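You operate a simulated robot arm through the tools that you are given. There is no shell and no other tool. Be economical: measure what you need, move in short steps, check, and stop when the job is done.

Carry out the task below with a simulated robot arm. There is one attempt and no reset: what you move stays moved.

Task
Toast both slices from the rack on setting 4, then stand them back.
Fine: the toaster pops by itself; any gap of the rack will do.

The check looks at the end state, three seconds after you hand in, the way a careful person would. Anything else that was tipped, shoved, dropped, spilled or broken makes it a failure.

Robot
A 7-joint arm with a two-finger parallel gripper, fixed in place. Base frame: the origin is at the foot of the arm, x ahead of it, y to its left, z up. Readings come in mm, rad, newtons and seconds.
With the tool pointing down near the work surface it reaches from about 200 to 740 mm from the base axis. Its first joint turns from -2.897 to 2.897 rad. Payload 1.57 kg.
Tool frame: the origin (TCP) lies between the finger pads and is the grasp point; the fingertips stand 30 mm ahead of it; z points along the fingers, y is the line along which they close. Largest opening 110 mm; finger width 24, thickness 12; the body of the gripper, 48 by 112 mm, starts 78 mm behind the TCP.
Orientation is that of the tool frame in the base frame, as a unit quaternion [x, y, z, w]. With the fingers straight down and closing along the base's y, the tool's x points along the base's -x, its y along +y and its z along -z.

Tools
- The arm moves only by the tool jog_arm. Its argument "moves" is a list that holds one entry, the list of rows, each a list of 6 numbers: the shift along the base's x, y, z in mm, then the turn, a rotation vector about the base's x, y, z in rad. In form: [[[x, y, z, ax, ay, az], ...]]. A call has 1 to 8 rows; each row shifts and turns the commanded pose from where the row before left it. "jaw" is the finger opening in mm, from 0 to 110, set as the call begins (left out, the last holds). Each row takes 0.2 s and may step no farther than 50 mm and 0.15 rad from the row before; otherwise, or with a gripper value out of range, the whole call is refused. A pose out of reach is approached as far as the arm can. The call stops where the force on the tool passes 40 N (or 10 N more than at its start, if that is more) or the arm is blocked; 0.2 s more then pass. The fingers move at their own pace (about 45 mm/s each) and stop on an object; they squeeze with about 28 N. The grip force told is the motor's: it shows also when the fingers shut on nothing. Time passes only in rows, and 0.2 s behind the last, so rows that do not move let the fingers close. It gives the time, the measured TCP pose, the force on the tool (base axes), the opening and the grip force at its end, in the units of the frame above (readings bear some noise).
- Cameras (640 x 400 px; columns grow to the right, rows downward): "scene" is fixed at [400.9, 649, 1710.7]; the picture's right is [-1.00, 0.08, 0.00], its down [0.04, 0.45, -0.89] and it looks along [-0.07, -0.89, -0.45] (base axes); focal length 374 px, centre (320, 200). "wrist" rides on the gripper at [-36, 0, -80] in the tool frame; the picture's right is [0.00, -1.00, 0.00], its down [0.97, 0.00, -0.24] and it looks along [0.24, 0.00, 0.97] (tool axes); focal length 218 px, centre (320, 200).
- grab_frame(camera): a new picture of that camera. The clock stands still meanwhile.
- lift_body(by): slides the trunk up (or, below 0, down) by that many mm; the arm rides with it, the base frame stays. It gives what a move gives, with no picture.
- probe_pixels(camera, pixels): for up to 12 pixels [column, row] of the newest picture of that camera ("zoom" is the newest enlarged one), the place [x, y, z] in the base frame of the surface seen there, good to about 2 mm. The clock stands still meanwhile.
- inspect(camera, box): a new picture of the part [left, top, right, bottom] of that camera's present view, enlarged. The clock stands still meanwhile.
- job_done(): hands the job in; it is judged then, once.

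Keep the steps short. Do not move on a guess: measure, check each grasp and each placing, and mend mistakes. In all there are 80 turns and 46 pictures (those below and enlarged ones count). Leave the gripper open and the arm clear of the work at the hand-in unless told otherwise, and finish with a single line.

The tools are called after "Request:" as name(argument=value, ...) on one line, values as JSON. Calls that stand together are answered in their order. jog_arm: Moves the arm, as the interface text tells. Its arguments: {"type":"object","properties":{"moves":{"type":"array"},"jaw":{"type":"number"}},"required":["moves"]} The other tools are called the same way: lift_body (by) slides the trunk up or down; grab_frame (camera) takes a picture; probe_pixels (camera, pixels) gives the place of the surface under pixels of a picture; inspect (camera, box) takes an enlarged picture of a part of a camera's view; job_done () hands the job in.

At the start:

```text
time: 0.0
eef_pos: [342.0, -174.5, 1378.5]
orientation: [-0.001, 1.0, 0.0, 0.002]
force: [14.6, -46.8, -58.9]
gripper_width: 110.0
grasp_force: 0.0
trunk travel left (down, up): [-525.0, 65.0]
```

scene: 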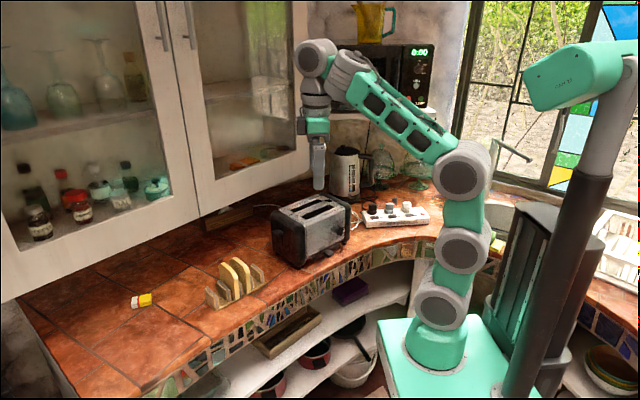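
wrist: 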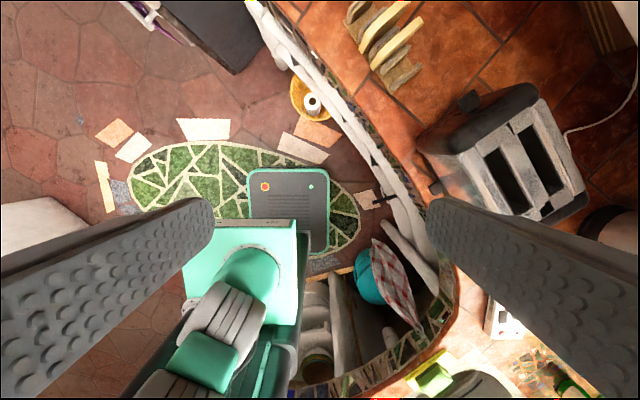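

I see the toaster near (312,228) and the rack with two slices near (236,283). I'll enlarge both to see the details, including the power strip.

Request:
inspect(camera="scene", box=[250, 170, 450, 295])

Request:
inspect(camera="scene", box=[190, 245, 290, 310])

```text
3.20 times, centred on (350, 232) of scene
```

zoom: 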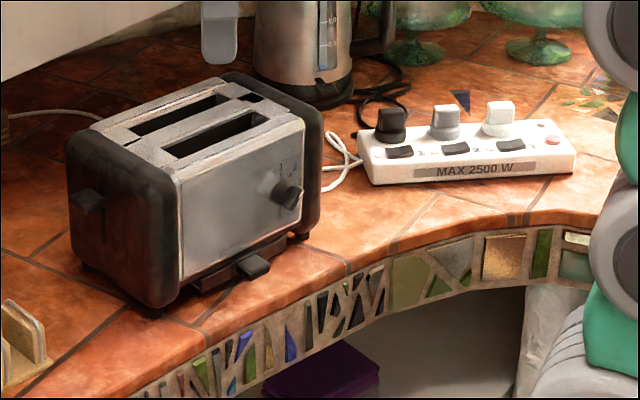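

```text
6.15 times, centred on (240, 278) of scene
```

zoom: 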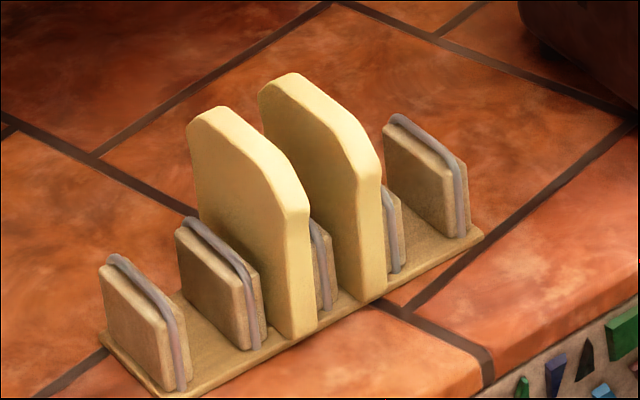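

The strip reads MAX 2500 W, with three plugs and switches. I'll look closer at the strip, the toaster front and the kettle before touching anything.

Request:
inspect(camera="scene", box=[355, 195, 435, 235])

Request:
inspect(camera="scene", box=[310, 215, 355, 265])

Request:
inspect(camera="scene", box=[310, 135, 440, 215])

```text
8.00 times, centred on (395, 215) of scene
```

zoom: 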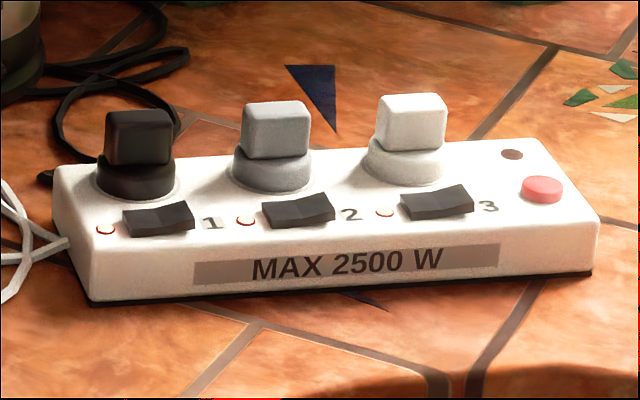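

```text
8.00 times, centred on (332, 240) of scene
```

zoom: 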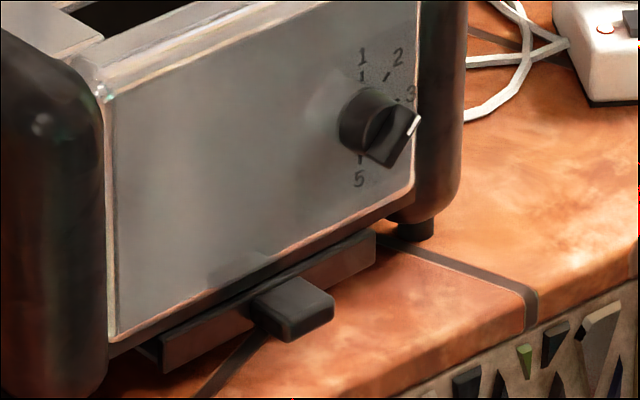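

```text
4.92 times, centred on (375, 175) of scene
```

zoom: 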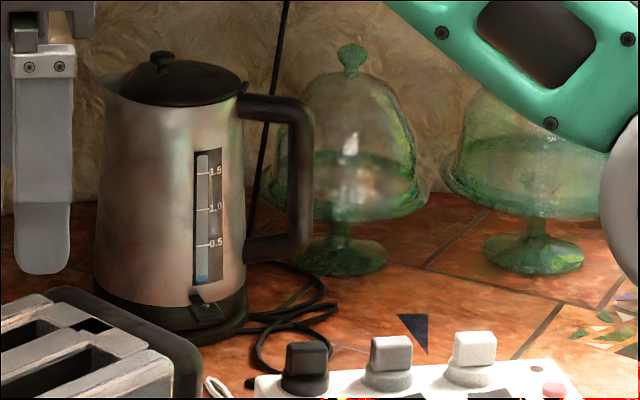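

All lamps look dark, and the dial shows about 3. I'll measure places on the toaster, rack, strip and bread from the scene picture.

Request:
grab_frame(camera="scene")

Request:
probe_pixels(camera="scene", pixels=[[276, 216], [303, 229], [304, 258], [343, 208], [323, 197], [277, 231], [340, 231], [329, 254], [316, 212], [300, 212], [305, 263], [347, 243]])

Request:
probe_pixels(camera="scene", pixels=[[207, 305], [216, 308], [265, 282], [236, 278], [248, 271], [222, 265], [234, 260], [252, 263], [372, 208], [389, 208], [406, 208], [423, 219]])

```text
38 pictures are left
```

scene: 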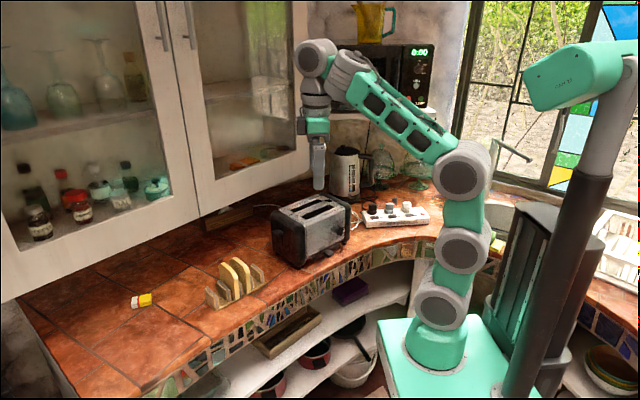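

```text
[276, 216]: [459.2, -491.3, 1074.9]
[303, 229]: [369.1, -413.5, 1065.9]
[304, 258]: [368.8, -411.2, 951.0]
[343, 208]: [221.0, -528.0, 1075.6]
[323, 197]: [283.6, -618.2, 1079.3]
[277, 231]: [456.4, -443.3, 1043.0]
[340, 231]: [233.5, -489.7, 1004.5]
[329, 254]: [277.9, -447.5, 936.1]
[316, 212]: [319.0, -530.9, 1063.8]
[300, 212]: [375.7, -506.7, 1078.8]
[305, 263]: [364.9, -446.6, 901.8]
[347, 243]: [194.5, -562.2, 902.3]
```

```text
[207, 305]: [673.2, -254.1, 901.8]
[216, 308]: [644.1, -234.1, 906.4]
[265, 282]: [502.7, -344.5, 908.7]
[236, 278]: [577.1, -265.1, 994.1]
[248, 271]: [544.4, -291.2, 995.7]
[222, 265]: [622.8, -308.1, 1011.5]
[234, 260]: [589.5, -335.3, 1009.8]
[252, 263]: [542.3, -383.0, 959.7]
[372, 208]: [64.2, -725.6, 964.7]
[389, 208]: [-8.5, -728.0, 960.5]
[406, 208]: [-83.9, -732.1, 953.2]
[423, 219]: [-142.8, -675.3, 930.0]
```

Next I'll measure the obstacles (cabinet doors, microwave, kettle, camera post) so the arm path is safe, along with cord points and slot ends.

Request:
probe_pixels(camera="scene", pixels=[[202, 214], [307, 176], [5, 300], [300, 60], [345, 150], [350, 80], [420, 105], [400, 50], [255, 206], [355, 218], [320, 118], [230, 215]])

Request:
inspect(camera="wrist", box=[400, 60, 640, 230])

Request:
probe_pixels(camera="zoom", pixels=[[228, 243], [278, 402], [355, 390], [305, 220], [315, 205], [350, 178], [408, 340], [480, 340], [500, 380], [180, 90], [445, 180], [130, 250]])

```text
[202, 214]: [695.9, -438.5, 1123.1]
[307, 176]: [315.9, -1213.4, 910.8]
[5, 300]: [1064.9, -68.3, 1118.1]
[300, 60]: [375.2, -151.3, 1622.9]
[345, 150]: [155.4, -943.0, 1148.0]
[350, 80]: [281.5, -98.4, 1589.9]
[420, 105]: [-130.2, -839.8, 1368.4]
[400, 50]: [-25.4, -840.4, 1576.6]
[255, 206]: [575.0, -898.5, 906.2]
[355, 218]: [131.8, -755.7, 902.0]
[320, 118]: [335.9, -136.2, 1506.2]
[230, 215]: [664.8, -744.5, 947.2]
```

```text
2.35 times, centred on (520, 145) of wrist
```

zoom: 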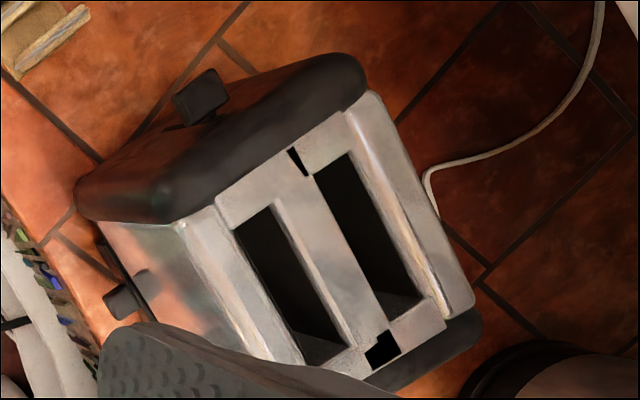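

```text
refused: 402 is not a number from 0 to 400
```

The cabinet front stays behind the line x−y≈1133, so the space is free. I'll move the wrist camera over the strip, in steps at the present height.

Request:
jog_arm(moves=[[[-26, -42, 0, 0, 0, 0], [-26, -42, 0, 0, 0, 0], [-26, -42, 0, 0, 0, 0], [-26, -42, 0, 0, 0, 0], [-26, -42, 0, 0, 0, 0], [-26, -42, 0, 0, 0, 0], [-26, -42, 0, 0, 0, 0], [-26, -42, 0, 0, 0, 0]]])

Request:
grab_frame(camera="wrist")

```text
time: 1.8
eef_pos: [147.8, -462.8, 1345.6]
orientation: [-0.001, 1.0, -0.003, 0.002]
force: [-0.1, 0.7, 1.3]
gripper_width: 109.9
grasp_force: 0.0
out of reach, approached as far as the arm can: row 5, 6, 7, 8
trunk travel left (down, up): [-525.0, 65.0]
```

```text
36 pictures are left
```

wrist: 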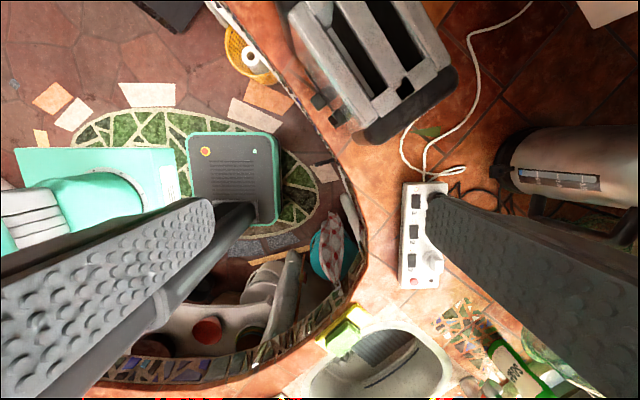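

The arm was at full stretch at this height. I'll lower the trunk 180 mm (TCP about 1165, still above the toaster top at 1080), then look again.

Request:
lift_body(by=-180)

Request:
jog_arm(moves=[[[-20, -40, 0, 0, 0, 0], [-20, -40, 0, 0, 0, 0], [-20, -20, 0, 0, 0, 0]]])

Request:
inspect(camera="wrist", box=[300, 40, 560, 300])

```text
time: 3.8
eef_pos: [146.9, -464.7, 1163.9]
orientation: [-0.001, 1.0, -0.001, 0.003]
force: [0.1, -1.1, 0.4]
gripper_width: 110.0
grasp_force: 0.1
trunk travel left (down, up): [-345.0, 245.0]
```

```text
time: 4.6
eef_pos: [96.4, -516.8, 1132.0]
orientation: [-0.001, 1.0, -0.002, 0.002]
force: [-0.4, -0.6, -0.6]
gripper_width: 110.2
grasp_force: 0.0
out of reach, approached as far as the arm can: row 1, 2, 3
trunk travel left (down, up): [-345.0, 245.0]
```

```text
1.54 times, centred on (430, 170) of wrist
```

zoom: 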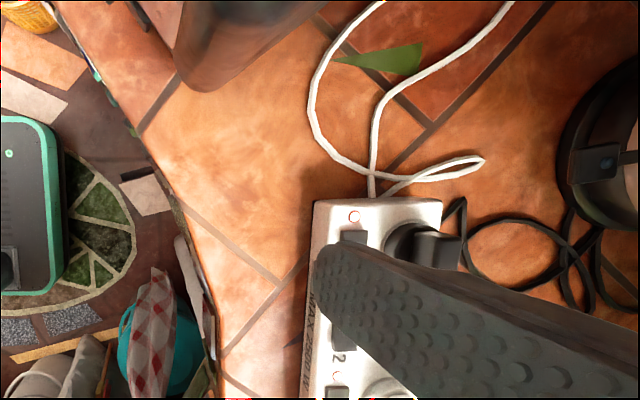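

The right finger hides the strip. I'll close the fingers so the right side of the view is free, and look again.

Request:
jog_arm(jaw=0, moves=[[[0, 0, 0, 0, 0, 0], [0, 0, 0, 0, 0, 0], [0, 0, 0, 0, 0, 0], [0, 0, 0, 0, 0, 0], [0, 0, 0, 0, 0, 0]]])

Request:
inspect(camera="wrist", box=[380, 120, 620, 290])

```text
time: 5.8
eef_pos: [96.7, -515.7, 1131.7]
orientation: [0.0, 1.0, -0.002, 0.002]
force: [-0.8, -0.5, 0.0]
gripper_width: 4.1
grasp_force: 0.7
trunk travel left (down, up): [-345.0, 245.0]
```

```text
2.35 times, centred on (500, 205) of wrist
```

zoom: 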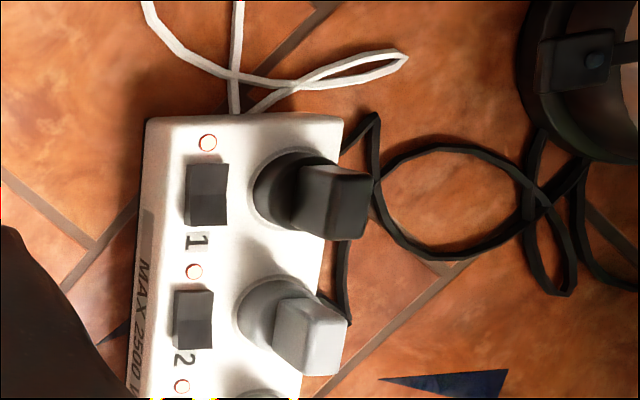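

I need the third outlet, pilot lamp and red button. The arm goes back and toward −x a little while I take the whole strip into view.

Request:
jog_arm(moves=[[[-45, 5, 0, 0, 0, 0], [-45, 5, 0, 0, 0, 0]]])

Request:
inspect(camera="wrist", box=[370, 60, 610, 250])

```text
time: 6.4
eef_pos: [6.0, -505.2, 1132.5]
orientation: [0.0, 1.0, -0.001, 0.002]
force: [-0.6, 0.5, 0.6]
gripper_width: 0.0
grasp_force: 21.7
trunk travel left (down, up): [-345.0, 245.0]
```

```text
2.11 times, centred on (490, 155) of wrist
```

zoom: 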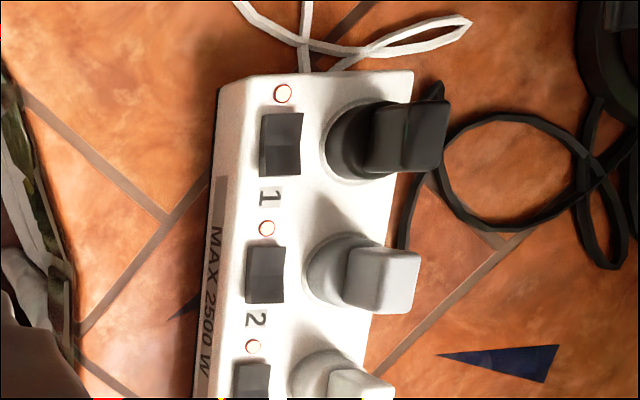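

Lamps 1–3 look alike here. I'll look at the remaining end of the strip in the same view.

Request:
inspect(camera="wrist", box=[400, 180, 600, 400])

Request:
inspect(camera="scene", box=[360, 195, 435, 235])

```text
1.82 times, centred on (500, 290) of wrist
```

zoom: 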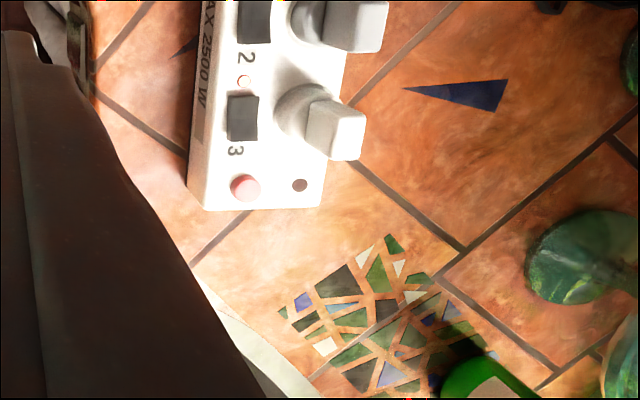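

```text
8.53 times, centred on (398, 215) of scene
```

zoom: 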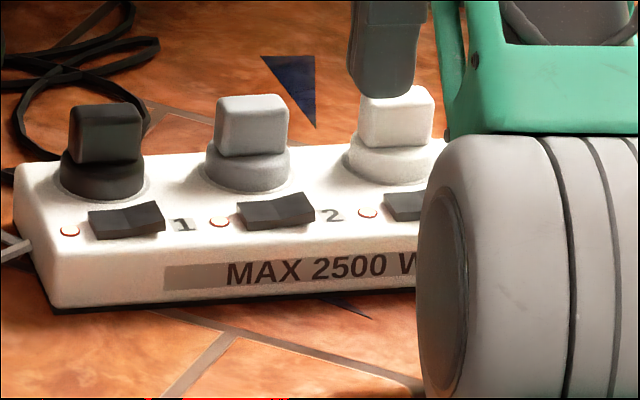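

The three outlet lamps look lit (white core, red ring), and the dark dot beside the red button looks like an overload lamp that is off. I'll check whether the kettle is on and what rating it shows.

Request:
inspect(camera="scene", box=[325, 140, 385, 205])

Request:
grab_frame(camera="wrist")

```text
6.15 times, centred on (355, 172) of scene
```

zoom: 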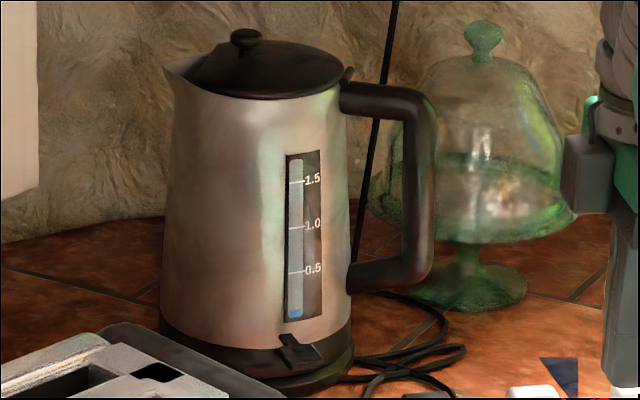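

```text
29 pictures are left
```

wrist: 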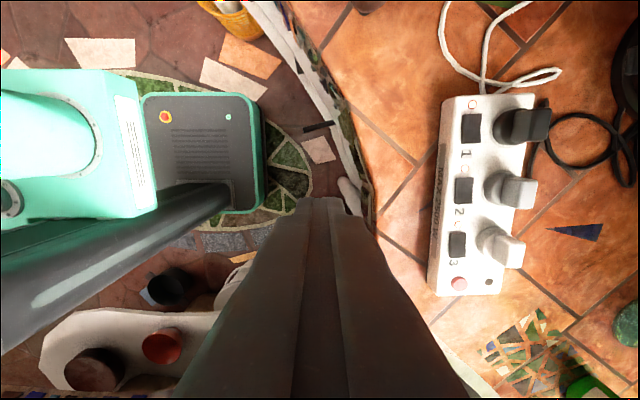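

Kettle nearly empty with no sign of being on. Next the dial: I'll yaw the tool toward the toaster's front normal, about (0.49, −0.87), while moving to roughly (180, −400), 100 mm in front of the face.

Request:
jog_arm(moves=[[[22, 13, 0, 0, 0, -0.132], [22, 13, 0, 0, 0, -0.132], [22, 13, 0, 0, 0, -0.132], [22, 13, 0, 0, 0, -0.132], [22, 13, 0, 0, 0, -0.132], [22, 13, 0, 0, 0, -0.132], [22, 13, 0, 0, 0, -0.132], [20, 14, 0, 0, 0, -0.132]]])

Request:
jog_arm(moves=[[[0, 0, 0, -0.122, -0.069, 0], [0, 0, 0, -0.122, -0.069, 0], [0, 0, 0, -0.122, -0.069, 0], [0, 0, 0, -0.122, -0.069, 0], [0, 0, 0, -0.122, -0.069, 0], [0, 0, 0, -0.122, -0.069, 0]]])

```text
time: 8.2
eef_pos: [180.4, -398.8, 1132.7]
orientation: [0.503, 0.864, -0.003, 0.0]
force: [0.3, -1.1, 0.8]
gripper_width: 0.0
grasp_force: 21.5
trunk travel left (down, up): [-345.0, 245.0]
```

```text
time: 9.6
eef_pos: [192.5, -369.4, 1171.1]
orientation: [0.475, 0.802, -0.191, 0.307]
force: [-1.3, 0.5, -0.4]
gripper_width: 0.0
grasp_force: 21.4
out of reach, approached as far as the arm can: row 5, 6
trunk travel left (down, up): [-345.0, 245.0]
```

Tilted about 42° before the fold limit. That may already show the dial, so I'll look.

Request:
grab_frame(camera="wrist")

```text
28 pictures are left
```

wrist: 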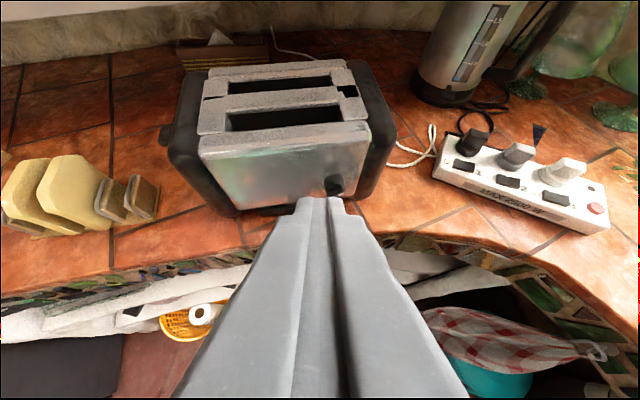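

The knob is just behind the fingertips. I'll lower the trunk by 130 so the camera looks more squarely, and open the fingers to clear the view.

Request:
lift_body(by=-130)

Request:
jog_arm(jaw=110, moves=[[[0, 0, 0, 0, 0, 0], [0, 0, 0, 0, 0, 0], [0, 0, 0, 0, 0, 0], [0, 0, 0, 0, 0, 0], [0, 0, 0, 0, 0, 0]]])

Request:
inspect(camera="wrist", box=[240, 60, 400, 160])

```text
time: 11.2
eef_pos: [195.1, -368.2, 1046.4]
orientation: [0.47, 0.803, -0.192, 0.313]
force: [0.0, 0.1, 0.7]
gripper_width: 0.0
grasp_force: 21.6
trunk travel left (down, up): [-215.0, 375.0]
```

```text
time: 12.4
eef_pos: [195.9, -366.9, 1046.9]
orientation: [0.468, 0.804, -0.191, 0.313]
force: [0.3, -0.1, -0.1]
gripper_width: 104.0
grasp_force: 0.1
trunk travel left (down, up): [-215.0, 375.0]
```

```text
4.00 times, centred on (320, 110) of wrist
```

zoom: 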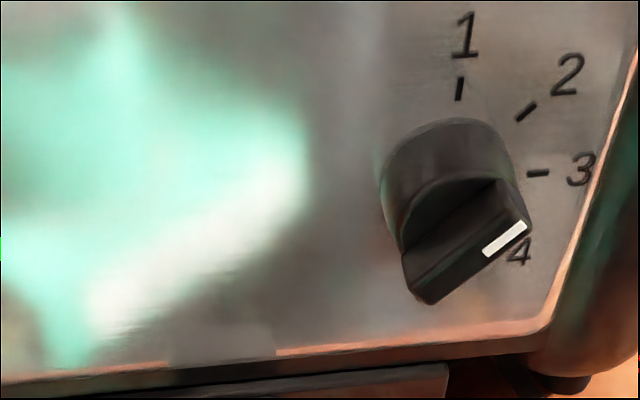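

The knob wing runs up-right, its white mark toward 2, so it's on 2 and needs 90° clockwise to reach 4 (label visible at (520,250)). I'll measure the knob and face.

Request:
probe_pixels(camera="zoom", pixels=[[505, 240], [430, 295], [520, 225], [410, 255], [492, 185], [450, 125], [460, 88], [538, 172], [350, 100], [350, 300], [100, 120], [100, 300]])

```text
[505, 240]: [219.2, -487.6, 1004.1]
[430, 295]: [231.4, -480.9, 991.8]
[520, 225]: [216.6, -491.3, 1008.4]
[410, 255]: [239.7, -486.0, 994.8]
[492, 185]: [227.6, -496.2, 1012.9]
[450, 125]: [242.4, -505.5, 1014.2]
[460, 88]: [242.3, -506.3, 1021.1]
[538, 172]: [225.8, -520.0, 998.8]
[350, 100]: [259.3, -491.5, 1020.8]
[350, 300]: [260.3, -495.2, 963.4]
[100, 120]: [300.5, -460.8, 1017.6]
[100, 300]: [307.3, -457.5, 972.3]
```

The face runs at about 37° (normal d=(0.602,−0.799)) and the dial centre is at about (242,−506,999), with a wing 29 mm out. I'll level the tool in front of it, moving to about 120 mm out.

Request:
jog_arm(moves=[[[-4, -6, -7, 0, 0, 0.15], [-4, -6, -7, -0.109, -0.082, 0], [-4, -6, -7, -0.109, -0.082, 0], [-4, -6, -7, -0.109, -0.082, 0], [-3, -6, -7, -0.109, -0.082, 0], [-3, -6, -7, -0.109, -0.082, 0], [-3, -6, -6, -0.109, -0.082, 0]]])

```text
time: 13.0
eef_pos: [220.8, -346.9, 1044.2]
orientation: [0.398, 0.843, -0.153, 0.328]
force: [0.0, 0.5, 0.0]
gripper_width: 109.9
grasp_force: 0.0
out of reach, approached as far as the arm can: row 1, 2, 3
trunk travel left (down, up): [-215.0, 375.0]
stopped in row 3: the arm was blocked; the commanded pose is now the measured one
```

The arm was blocked. I'll look at the scene to see its posture.

Request:
grab_frame(camera="scene")

Request:
probe_pixels(camera="scene", pixels=[[440, 340], [445, 300], [460, 240], [470, 190], [400, 130], [350, 100], [340, 150], [350, 200]])

```text
26 pictures are left
```

scene: 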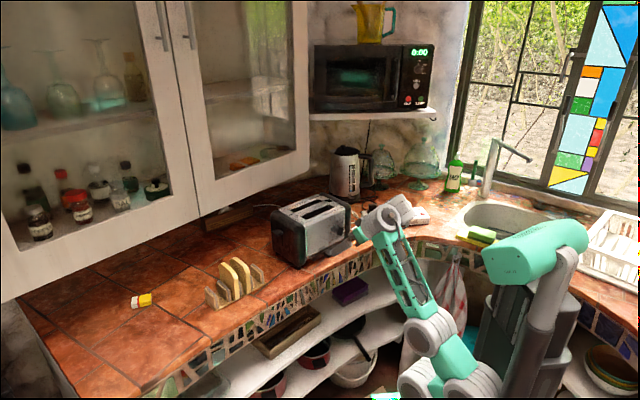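

```text
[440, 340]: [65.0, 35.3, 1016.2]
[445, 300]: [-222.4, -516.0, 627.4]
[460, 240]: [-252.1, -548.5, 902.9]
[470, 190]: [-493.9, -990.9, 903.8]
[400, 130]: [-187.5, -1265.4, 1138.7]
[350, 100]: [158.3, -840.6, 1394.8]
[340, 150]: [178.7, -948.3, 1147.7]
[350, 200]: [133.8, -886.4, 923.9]
```

The wrist won't level here. A simpler plan is a vertical tool with closed fingers, pushing down on the wing's upper right end to turn it clockwise. I'll bring the tool back to vertical and up, closing the fingers.

Request:
jog_arm(jaw=0, moves=[[[0, 0, 20, 0.1138, 0.0946, 0], [0, 0, 20, 0.1138, 0.0946, 0], [0, 0, 20, 0.1138, 0.0946, 0], [0, 0, 20, 0.1138, 0.0946, 0], [0, 0, 10, 0.1138, 0.0946, 0], [0, 0, 0, 0, 0, 0]]])

```text
time: 14.0
eef_pos: [220.7, -347.9, 1114.3]
orientation: [0.422, 0.901, -0.047, 0.09]
force: [14.6, -25.0, -30.4]
gripper_width: 22.0
grasp_force: 0.5
out of reach, approached as far as the arm can: row 4
trunk travel left (down, up): [-215.0, 375.0]
stopped in row 4: the force on the tool passed its limit (the readings are from after the stop); the commanded pose is now the measured one
```

That force matches the starting signature, where the arm is over-stretched because the shoulder is too low. I'll raise the trunk 200 mm, then come down with the arm.

Request:
lift_body(by=200)

Request:
jog_arm(jaw=0, moves=[[[0, 0, -30, 0, 0, 0], [0, 0, -40, 0, 0, 0], [0, 0, -40, 0.08, 0.06, 0], [0, 0, -40, 0.08, 0.06, 0]]])

```text
time: 14.4
eef_pos: [222.7, -351.1, 1118.1]
orientation: [0.422, 0.901, -0.047, 0.09]
force: [6.9, -12.8, -13.8]
gripper_width: 0.0
grasp_force: 8.0
trunk travel left (down, up): [-220.0, 370.0]
stopped: the force on the tool passed its limit (the readings are from after the stop); the commanded pose is now the measured one
```

```text
time: 15.4
eef_pos: [222.0, -349.5, 965.1]
orientation: [0.425, 0.905, 0.002, 0.001]
force: [-0.8, -0.2, -0.3]
gripper_width: 0.4
grasp_force: 21.6
trunk travel left (down, up): [-220.0, 370.0]
```

The lift stopped on that force, but the arm has since come down to z 965, upright and free of force. Now I'll raise the trunk.

Request:
lift_body(by=200)

```text
time: 17.6
eef_pos: [223.3, -348.2, 1165.8]
orientation: [0.424, 0.906, 0.002, 0.001]
force: [0.0, -1.3, -0.4]
gripper_width: 0.0
grasp_force: 21.3
trunk travel left (down, up): [-420.0, 170.0]
```

Trunk up and no force. I'll hover the closed fingertips above the wing's upper right end, at TCP (207,−494,1066).

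Request:
jog_arm(moves=[[[-4, -36, 0, 0, 0, -0.05], [-4, -36, 0, 0, 0, 0], [-4, -37, 0, 0, 0, 0], [-4, -37, 0, 0, 0, 0], [0, 0, -50, 0, 0, 0], [0, 0, -48, 0, 0, 0], [0, 0, 0, 0, 0, 0]]])

Request:
inspect(camera="scene", box=[305, 200, 365, 260])

Request:
inspect(camera="wrist", box=[250, 130, 390, 260])

```text
time: 19.2
eef_pos: [206.1, -496.6, 1068.3]
orientation: [0.446, 0.895, 0.002, 0.001]
force: [-0.2, -0.7, -0.3]
gripper_width: 0.0
grasp_force: 21.5
trunk travel left (down, up): [-420.0, 170.0]
```

```text
6.67 times, centred on (335, 230) of scene
```

zoom: 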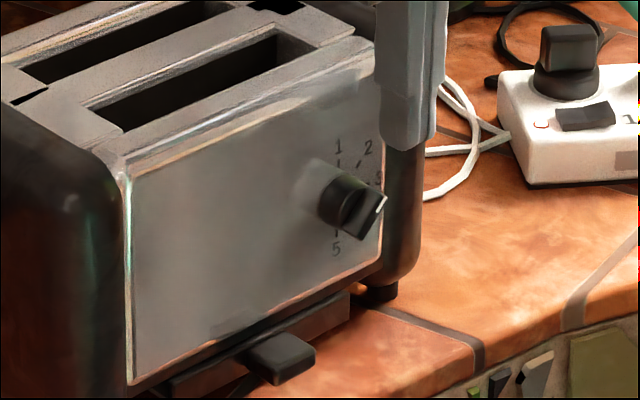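

```text
3.08 times, centred on (320, 195) of wrist
```

zoom: 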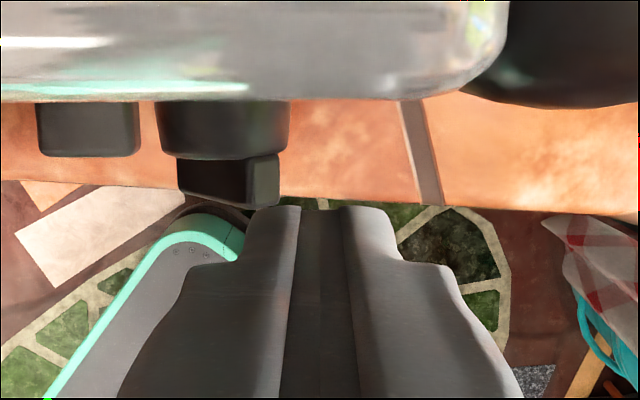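

The tip overlaps the wing's end by about 9 mm in depth and 3 mm sideways, clear of the disc. I'll shift 1.5 mm toward the knob and press down slowly to TCP z≈1031, then check.

Request:
jog_arm(moves=[[[1.2, 0.9, -12, 0, 0, 0], [0, 0, -7, 0, 0, 0], [0, 0, -6, 0, 0, 0], [0, 0, -6, 0, 0, 0], [0, 0, -6, 0, 0, 0], [0, 0, 0, 0, 0, 0]]])

Request:
inspect(camera="scene", box=[315, 210, 360, 250])

```text
time: 20.6
eef_pos: [204.2, -495.3, 1032.0]
orientation: [0.448, 0.894, 0.002, 0.002]
force: [-19.5, -8.5, 8.1]
gripper_width: 0.0
grasp_force: 21.2
trunk travel left (down, up): [-420.0, 170.0]
```

```text
10.00 times, centred on (338, 230) of scene
```

zoom: 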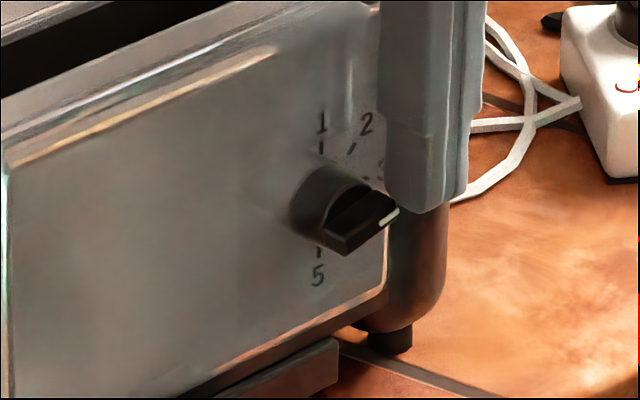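

The wing has turned to about 3. The push works, with moderate sideways load. I'll press on 6 mm and look.

Request:
jog_arm(moves=[[[0, 0, -3, 0, 0, 0], [0, 0, -3, 0, 0, 0], [0, 0, 0, 0, 0, 0]]])

Request:
inspect(camera="scene", box=[315, 210, 360, 250])

```text
time: 21.4
eef_pos: [207.0, -495.0, 1026.0]
orientation: [0.447, 0.895, 0.002, 0.001]
force: [-16.9, -3.1, 1.1]
gripper_width: 0.1
grasp_force: 21.1
trunk travel left (down, up): [-420.0, 170.0]
```

```text
10.00 times, centred on (338, 230) of scene
```

zoom: 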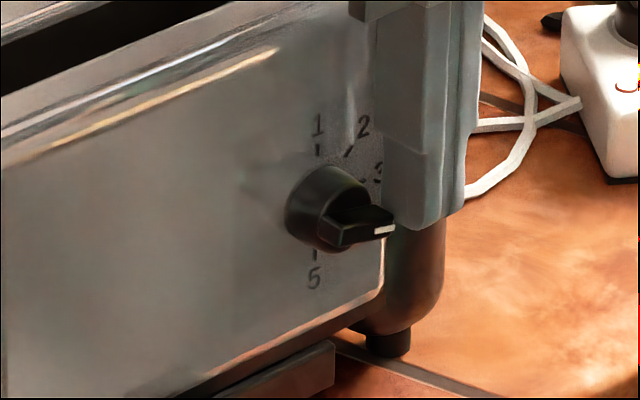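

It now points between 3 and 4, but the finger is wedged on the wing's tip and pushing sideways. I'll lift off and measure the finger against the wing again from the wrist.

Request:
jog_arm(moves=[[[-1, -1, 10, 0, 0, 0], [0, 0, 10, 0, 0, 0], [0, 0, 0, 0, 0, 0]]])

Request:
inspect(camera="wrist", box=[240, 140, 400, 240])

Request:
probe_pixels(camera="scene", pixels=[[276, 216], [303, 229], [304, 258]])

```text
time: 22.2
eef_pos: [206.4, -496.1, 1045.6]
orientation: [0.447, 0.894, 0.001, 0.001]
force: [0.8, -0.7, 0.1]
gripper_width: 0.0
grasp_force: 20.9
trunk travel left (down, up): [-420.0, 170.0]
```

```text
4.00 times, centred on (320, 190) of wrist
```

zoom: 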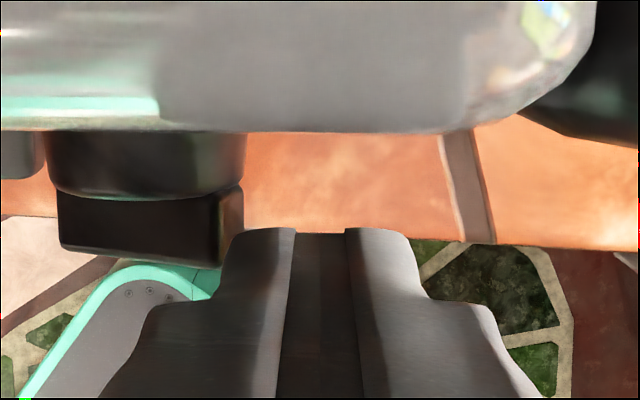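

```text
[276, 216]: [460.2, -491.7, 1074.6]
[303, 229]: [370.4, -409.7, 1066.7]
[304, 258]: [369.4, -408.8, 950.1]
```

The knob sits 26 mm left of the tool axis, so the toaster slid about 4 mm from the sideways load and I must avoid more of that. I'll shift 6.5 mm over the wing (1 mm outward) and press straight down gently.

Request:
jog_arm(moves=[[[4.6, 4.7, 0, 0, 0, 0], [0, 0, -6, 0, 0, 0], [0, 0, -4, 0, 0, 0], [0, 0, -3, 0, 0, 0], [0, 0, -3, 0, 0, 0], [0, 0, 0, 0, 0, 0]]])

Request:
inspect(camera="scene", box=[315, 210, 360, 250])

```text
time: 23.6
eef_pos: [211.8, -490.1, 1028.7]
orientation: [0.447, 0.895, 0.002, 0.0]
force: [-1.7, 0.3, 1.1]
gripper_width: 0.2
grasp_force: 20.8
trunk travel left (down, up): [-420.0, 170.0]
```

```text
10.00 times, centred on (338, 230) of scene
```

zoom: 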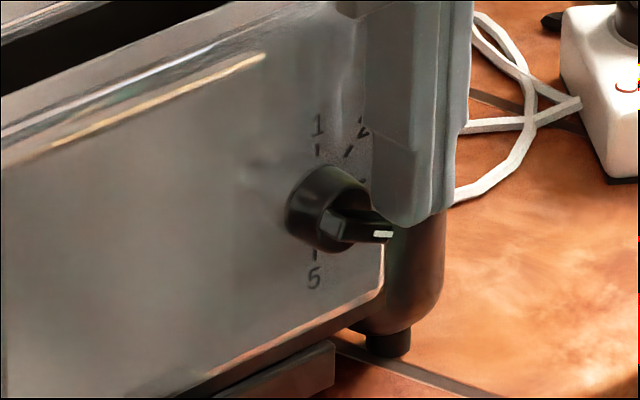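

Force is near zero and the toaster stayed put. The wing is still short of 4, so I'll press 3 mm more and enlarge further.

Request:
jog_arm(moves=[[[0, 0, -1.5, 0, 0, 0], [0, 0, -1.5, 0, 0, 0], [0, 0, 0, 0, 0, 0]]])

Request:
inspect(camera="scene", box=[334, 220, 358, 240])

```text
time: 24.4
eef_pos: [211.8, -490.4, 1027.5]
orientation: [0.446, 0.895, 0.002, 0.001]
force: [0.9, -0.2, -0.5]
gripper_width: 0.1
grasp_force: 21.4
trunk travel left (down, up): [-420.0, 170.0]
```

```text
16.00 times, centred on (346, 230) of scene
```

zoom: 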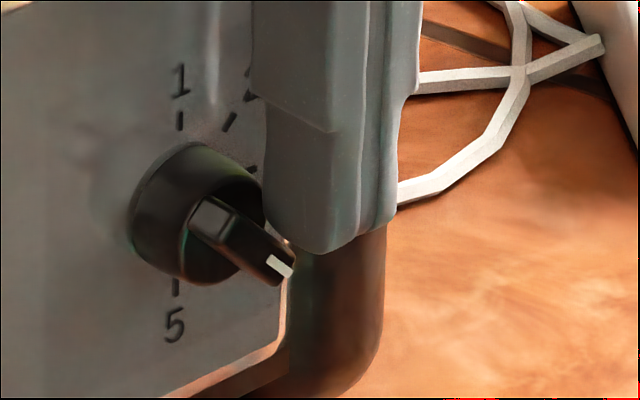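

The mark now slopes about 37° down in the picture, which fits 4 (38° expected). I'll lift straight off, move back in front and verify.

Request:
jog_arm(moves=[[[0, 0, 20, 0, 0, 0], [0, 0, 40, 0, 0, 0], [-18, 24, 40, 0, 0, 0], [-18, 24, 20, 0, 0, 0], [-18, 24, 0, 0, 0, 0]]])

Request:
inspect(camera="scene", box=[324, 215, 356, 245])

```text
time: 25.6
eef_pos: [157.6, -418.5, 1147.7]
orientation: [0.447, 0.895, 0.002, 0.001]
force: [0.3, 0.5, -0.2]
gripper_width: 0.3
grasp_force: 21.2
trunk travel left (down, up): [-420.0, 170.0]
```

```text
13.33 times, centred on (340, 230) of scene
```

zoom: 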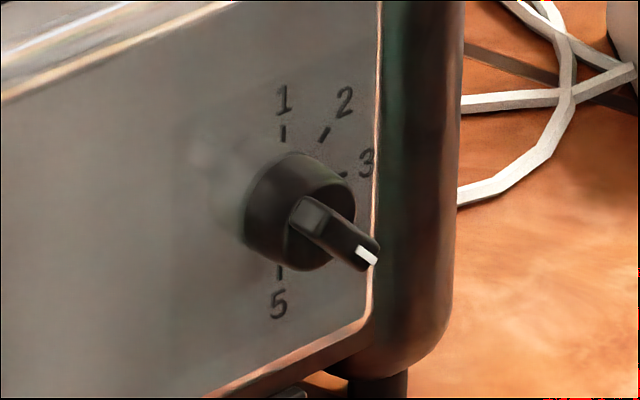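

The dial is clearly on 4. Now the bread: I'll raise the trunk 150 and move to a point between rack and toaster for one overhead picture to measure slices and slots.

Request:
lift_body(by=150)

Request:
jog_arm(moves=[[[40, 4, -18, 0, 0, 0], [42, 4, -18, 0, 0, 0], [42, 4, -18, 0, 0, 0], [42, 4, -18, 0, 0, 0], [42, 4, -18, 0, 0, 0], [42, 4, -18, 0, 0, 0], [40, 4, 0, 0, 0, 0], [0, 0, 0, 0, 0, 0]]])

Request:
grab_frame(camera="wrist")

```text
time: 27.4
eef_pos: [157.4, -417.5, 1297.7]
orientation: [0.448, 0.894, 0.002, 0.0]
force: [0.0, 0.4, 0.4]
gripper_width: 0.0
grasp_force: 21.4
trunk travel left (down, up): [-570.0, 20.0]
```

```text
time: 29.1
eef_pos: [448.1, -390.3, 1189.4]
orientation: [0.447, 0.894, 0.001, 0.001]
force: [0.1, -0.4, 0.3]
gripper_width: 0.1
grasp_force: 21.2
trunk travel left (down, up): [-570.0, 20.0]
```

```text
17 pictures are left
```

wrist: 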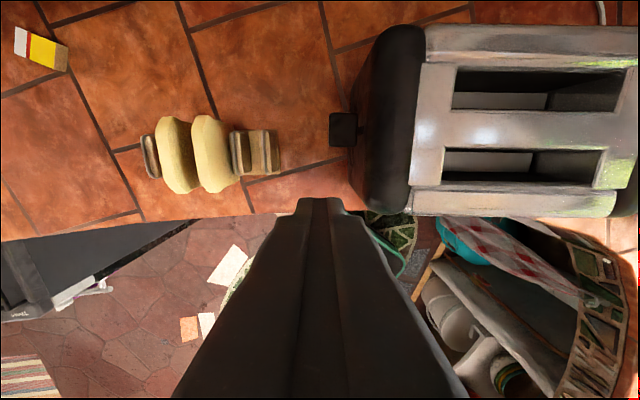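

Both items line up with the tool's yaw. I'll probe across the slices (row 155), the slots and the lever.

Request:
probe_pixels(camera="wrist", pixels=[[158, 155], [164, 155], [172, 155], [182, 155], [192, 155], [197, 155], [205, 155], [214, 155], [228, 155], [172, 122], [172, 190], [207, 120]])

Request:
probe_pixels(camera="wrist", pixels=[[207, 188], [449, 90], [626, 90], [500, 66], [500, 114], [440, 165], [604, 165], [500, 146], [500, 188], [342, 130], [333, 115], [386, 120]])

Request:
probe_pixels(camera="wrist", pixels=[[490, 160], [580, 165], [560, 160], [500, 100], [590, 100], [540, 130], [420, 130], [145, 155], [240, 155], [262, 155], [275, 155], [430, 200]])

```text
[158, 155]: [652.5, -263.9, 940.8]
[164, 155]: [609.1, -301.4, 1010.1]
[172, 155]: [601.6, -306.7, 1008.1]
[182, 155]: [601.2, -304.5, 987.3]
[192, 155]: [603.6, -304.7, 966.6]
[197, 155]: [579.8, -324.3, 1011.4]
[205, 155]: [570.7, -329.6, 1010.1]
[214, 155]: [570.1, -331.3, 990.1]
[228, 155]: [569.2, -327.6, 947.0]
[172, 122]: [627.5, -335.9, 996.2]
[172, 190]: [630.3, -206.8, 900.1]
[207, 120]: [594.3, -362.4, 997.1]
```

```text
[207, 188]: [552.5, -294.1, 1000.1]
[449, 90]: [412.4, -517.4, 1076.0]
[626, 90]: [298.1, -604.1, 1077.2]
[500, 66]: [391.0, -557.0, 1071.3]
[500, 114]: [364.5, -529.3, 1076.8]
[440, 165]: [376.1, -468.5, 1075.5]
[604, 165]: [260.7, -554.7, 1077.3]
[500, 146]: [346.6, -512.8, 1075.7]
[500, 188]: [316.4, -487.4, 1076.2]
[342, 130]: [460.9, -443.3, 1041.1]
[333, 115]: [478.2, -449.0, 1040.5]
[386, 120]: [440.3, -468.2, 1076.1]
```

```text
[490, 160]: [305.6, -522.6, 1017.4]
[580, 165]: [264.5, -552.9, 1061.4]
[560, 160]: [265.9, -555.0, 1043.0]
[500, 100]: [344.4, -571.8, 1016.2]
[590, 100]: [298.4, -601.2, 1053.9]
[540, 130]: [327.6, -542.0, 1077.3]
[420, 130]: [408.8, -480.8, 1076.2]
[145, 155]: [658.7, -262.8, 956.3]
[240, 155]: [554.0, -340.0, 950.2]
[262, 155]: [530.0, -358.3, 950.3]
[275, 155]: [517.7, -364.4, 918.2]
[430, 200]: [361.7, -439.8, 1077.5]
```

Slices: about s=−265 and −306 on the rack axis, tops at z≈1010, centres at d≈603. Slots are 144×36 mm, with carriages raised at z≈1016. I'll go over the toaster-side slice at (574,−323) with a 30 mm opening (neighbour gap 26 mm) and stop just above.

Request:
jog_arm(jaw=30, moves=[[[42, 22, 0, 0, 0, 0], [42, 22, -20, 0, 0, 0], [42, 23, -30, 0, 0, 0], [0, 0, -40, 0, 0, 0], [0, 0, -37, 0, 0, 0], [0, 0, 0, 0, 0, 0]]])

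Request:
grab_frame(camera="wrist")

```text
refused: row 2 steps farther than a row can; nothing moved
```

```text
16 pictures are left
```

wrist: 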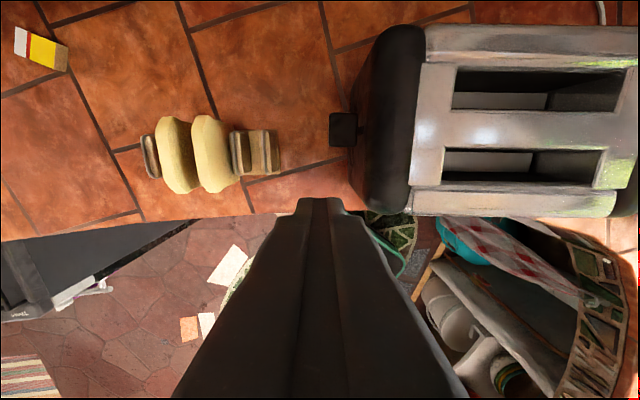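

A row was too long, so I'm splitting it.

Request:
jog_arm(jaw=30, moves=[[[42, 22, 0, 0, 0, 0], [42, 22, 0, 0, 0, 0], [42, 23, 0, 0, 0, 0], [0, 0, -45, 0, 0, 0], [0, 0, -45, 0, 0, 0], [0, 0, -40, 0, 0, 0], [0, 0, 0, 0, 0, 0]]])

Request:
grab_frame(camera="wrist")

```text
time: 30.8
eef_pos: [573.6, -324.1, 1058.5]
orientation: [0.447, 0.895, 0.001, 0.002]
force: [-0.8, 0.0, -1.0]
gripper_width: 30.1
grasp_force: 0.1
trunk travel left (down, up): [-570.0, 20.0]
```

```text
15 pictures are left
```

wrist: 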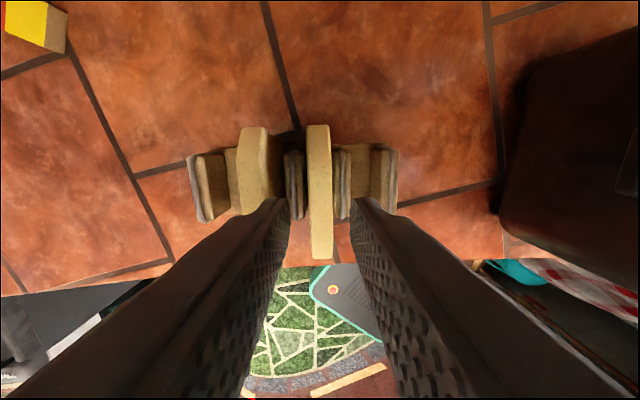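

The slice is centred between the fingers (columns 307–332) and the left finger clears its neighbour. I'll shift 3 mm farther along it, go down to z≈1006 and close.

Request:
jog_arm(moves=[[[1.8, -2.4, -20, 0, 0, 0], [0, 0, -20, 0, 0, 0], [0, 0, -12, 0, 0, 0], [0, 0, 0, 0, 0, 0]]])

Request:
jog_arm(jaw=0, moves=[[[0, 0, 0, 0, 0, 0], [0, 0, 0, 0, 0, 0], [0, 0, 0, 0, 0, 0]]])

```text
time: 31.8
eef_pos: [575.4, -326.7, 1006.0]
orientation: [0.446, 0.895, 0.001, 0.001]
force: [0.8, 0.0, -0.2]
gripper_width: 30.1
grasp_force: 0.1
trunk travel left (down, up): [-570.0, 20.0]
```

```text
time: 32.5
eef_pos: [576.0, -326.5, 1006.0]
orientation: [0.447, 0.895, 0.001, 0.002]
force: [-0.7, 0.3, 0.8]
gripper_width: 14.7
grasp_force: 8.1
trunk travel left (down, up): [-570.0, 20.0]
```

Gripped at 14.7 mm, which matches a slice's thickness. I'll lift straight up clear of the rack, then move inward and up.

Request:
jog_arm(moves=[[[0, 0, 0, 0, 0, 0], [0, 0, 25, 0, 0, 0], [0, 0, 45, 0, 0, 0], [0, 0, 45, 0, 0, 0], [-30, 0, 30, 0, 0, 0], [-30, 0, 30, 0, 0, 0], [-30, 0, 20, 0, 0, 0]]])

Request:
jog_arm(moves=[[[-20, -6, 0, 0, 0, -0.143], [-20, -6, 0, 0, 0, -0.143], [-20, -6, 0, 0, 0, -0.143], [-15, -6, 0, 0, 0, -0.143], [-15, -10, 0, 0, 0, -0.143], [-10, -15, 0, 0, 0, -0.143]]])

```text
time: 34.1
eef_pos: [484.8, -323.9, 1202.8]
orientation: [0.447, 0.895, 0.001, 0.001]
force: [-0.1, 0.4, 0.0]
gripper_width: 14.4
grasp_force: 8.1
trunk travel left (down, up): [-570.0, 20.0]
```

```text
time: 35.5
eef_pos: [385.0, -374.8, 1203.0]
orientation: [0.78, 0.626, 0.001, 0.002]
force: [0.3, 0.4, -0.3]
gripper_width: 14.6
grasp_force: 8.2
trunk travel left (down, up): [-570.0, 20.0]
```

The slice is held and half turned. I'll finish the quarter turn while moving above the back slot at (355,−560), with the slice's bottom about 18–25 mm over the toaster.

Request:
jog_arm(moves=[[[-6, -37, -1, 0, 0, -0.1426], [-6, -37, -1, 0, 0, -0.1426], [-6, -37, -1, 0, 0, -0.1426], [-6, -37, -1, 0, 0, -0.1426], [-6, -37, -1, 0, 0, -0.1426], [0, 0, 0, 0, 0, 0]]])

Request:
grab_frame(camera="wrist")

```text
time: 37.0
eef_pos: [355.3, -558.2, 1198.1]
orientation: [0.949, 0.316, 0.0, 0.002]
force: [0.5, -0.2, 0.0]
gripper_width: 14.6
grasp_force: 8.3
trunk travel left (down, up): [-570.0, 20.0]
```

```text
14 pictures are left
```

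wrist: 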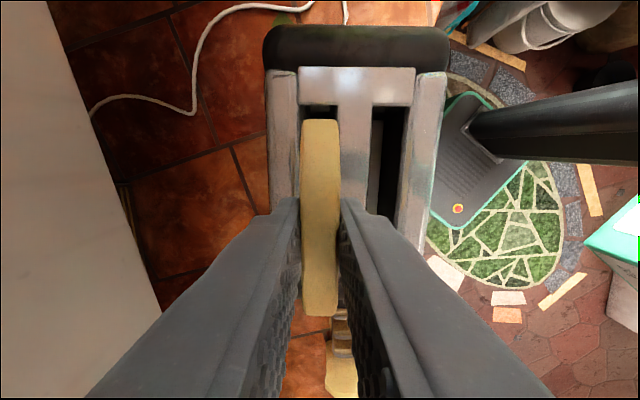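

The slice is centred over the back slot. I'll lower it 76 mm in steps, then slowly until it touches the carriage.

Request:
jog_arm(moves=[[[-0.5, -1.5, -16, 0, 0, 0], [0, 0, -20, 0, 0, 0], [0, 0, -20, 0, 0, 0], [0, 0, -16, 0, 0, 0], [0, 0, -6, 0, 0, 0], [0, 0, -4, 0, 0, 0], [0, 0, 0, 0, 0, 0]]])

```text
time: 38.5
eef_pos: [354.7, -561.1, 1114.8]
orientation: [0.949, 0.317, 0.0, 0.002]
force: [0.3, -0.4, 1.7]
gripper_width: 14.5
grasp_force: 7.5
trunk travel left (down, up): [-570.0, 20.0]
```

There's a hint of contact. I'll go 3 mm more to feel the carriage.

Request:
jog_arm(moves=[[[0, 0, -1.5, 0, 0, 0], [0, 0, -1.5, 0, 0, 0], [0, 0, 0, 0, 0, 0]]])

```text
time: 39.4
eef_pos: [355.5, -561.6, 1111.5]
orientation: [0.948, 0.318, 0.0, 0.003]
force: [0.4, -0.3, 2.0]
gripper_width: 14.7
grasp_force: 8.1
trunk travel left (down, up): [-570.0, 20.0]
```

Contact is a steady 2 N, perhaps a springy carriage. I'll check with the scene camera.

Request:
inspect(camera="scene", box=[260, 150, 365, 240])

```text
4.44 times, centred on (312, 195) of scene
```

zoom: 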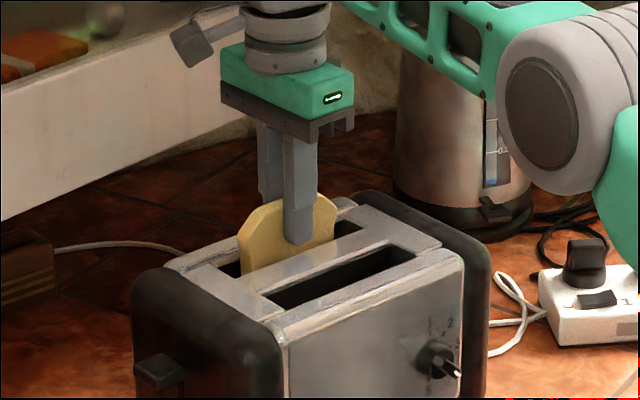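

The slice stands in the back slot. I'll open to 30 mm and lift straight up, then turn the tool back on the way to the rack.

Request:
jog_arm(jaw=30, moves=[[[0, 0, 1, 0, 0, 0], [0, 0, 0, 0, 0, 0], [0, 0, 0, 0, 0, 0], [0, 0, 20, 0, 0, 0], [0, 0, 30, 0, 0, 0], [0, 0, 30, 0, 0, 0]]])

Request:
jog_arm(moves=[[[6, 40, 0, 0, 0, 0.143], [12, 40, 0, 0, 0, 0.143], [20, 40, 0, 0, 0, 0.143], [30, 35, 0, 0, 0, 0.143], [35, 30, 0, 0, 0, 0.143], [35, 20, 0, 0, 0, 0.143], [35, 20, 0, 0, 0, 0.143], [30, 15, 0, 0, 0, 0.143]]])

```text
time: 40.8
eef_pos: [354.4, -561.0, 1192.3]
orientation: [0.948, 0.317, 0.0, 0.0]
force: [0.4, -0.1, -0.2]
gripper_width: 30.1
grasp_force: 0.0
trunk travel left (down, up): [-570.0, 20.0]
```

```text
time: 42.5
eef_pos: [559.4, -321.3, 1193.5]
orientation: [0.626, 0.78, 0.001, 0.001]
force: [0.0, -0.7, 0.1]
gripper_width: 29.8
grasp_force: 0.0
trunk travel left (down, up): [-570.0, 20.0]
```

Now turn the rest of the way and hover above the remaining slice at (608,−301).

Request:
jog_arm(jaw=40, moves=[[[16, 7, -20, 0, 0, 0.1423], [16, 7, -30, 0, 0, 0.1423], [17, 6, -30, 0, 0, 0.1423], [0, 0, -30, 0, 0, 0], [0, 0, -24, 0, 0, 0], [0, 0, 0, 0, 0, 0]]])

Request:
grab_frame(camera="wrist")

```text
time: 44.0
eef_pos: [607.4, -301.4, 1059.7]
orientation: [0.446, 0.895, 0.002, 0.001]
force: [-0.3, 0.3, -0.6]
gripper_width: 39.9
grasp_force: 0.1
trunk travel left (down, up): [-570.0, 20.0]
```

```text
12 pictures are left
```

wrist: 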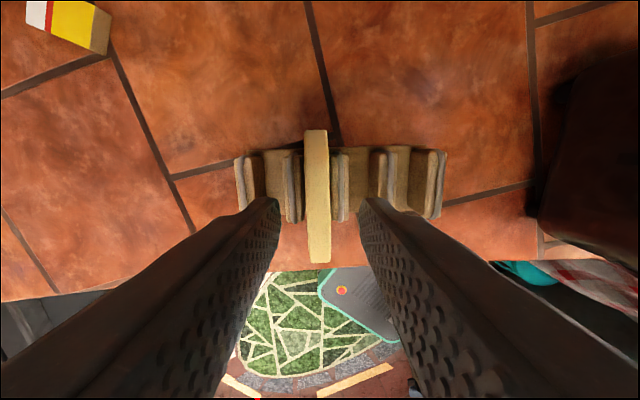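

The slice is 2 mm left of centre. I'll correct, descend to 1006 and close.

Request:
jog_arm(moves=[[[1.5, 1.1, -20, 0, 0, 0], [0, 0, -20, 0, 0, 0], [0, 0, -13.5, 0, 0, 0], [0, 0, 0, 0, 0, 0]]])

Request:
jog_arm(jaw=0, moves=[[[0, 0, 0, 0, 0, 0], [0, 0, 0, 0, 0, 0], [0, 0, 0, 0, 0, 0], [0, 0, 0, 0, 0, 0]]])

```text
time: 45.0
eef_pos: [608.2, -298.8, 1005.4]
orientation: [0.447, 0.895, 0.001, 0.001]
force: [0.0, 0.6, 0.5]
gripper_width: 40.1
grasp_force: 0.1
trunk travel left (down, up): [-570.0, 20.0]
```

```text
time: 46.0
eef_pos: [608.5, -300.3, 1005.0]
orientation: [0.447, 0.894, 0.0, 0.002]
force: [-0.8, -0.3, -0.3]
gripper_width: 14.4
grasp_force: 8.0
trunk travel left (down, up): [-570.0, 20.0]
```

Gripped at 14.4 mm. Lift and carry inward by the same route.

Request:
jog_arm(moves=[[[0, 0, 25, 0, 0, 0], [0, 0, 45, 0, 0, 0], [0, 0, 45, 0, 0, 0], [-35, -6, 28, 0, 0, 0], [-35, -6, 28, 0, 0, 0], [-35, -6, 26, 0, 0, 0], [-20, -6, 0, 0, 0, -0.143], [-20, -6, 0, 0, 0, -0.143]]])

Request:
jog_arm(moves=[[[-20, -6, 0, 0, 0, -0.143], [-20, -6, 0, 0, 0, -0.143], [-20, -10, 0, 0, 0, -0.143], [-20, -15, 0, 0, 0, -0.143], [-20, -25, 0, 0, 0, -0.143], [-20, -30, 0, 0, 0, -0.143], [-20, -40, 0, 0, 0, -0.143], [-10, -40, -4, 0, 0, -0.143]]])

```text
time: 47.8
eef_pos: [462.7, -331.1, 1203.0]
orientation: [0.571, 0.821, 0.002, 0.001]
force: [-0.2, -0.2, -0.7]
gripper_width: 14.6
grasp_force: 7.7
trunk travel left (down, up): [-570.0, 20.0]
```

```text
time: 49.5
eef_pos: [312.9, -504.4, 1197.0]
orientation: [0.924, 0.382, 0.0, 0.0]
force: [0.0, -0.4, -0.9]
gripper_width: 14.3
grasp_force: 7.5
trunk travel left (down, up): [-570.0, 20.0]
```

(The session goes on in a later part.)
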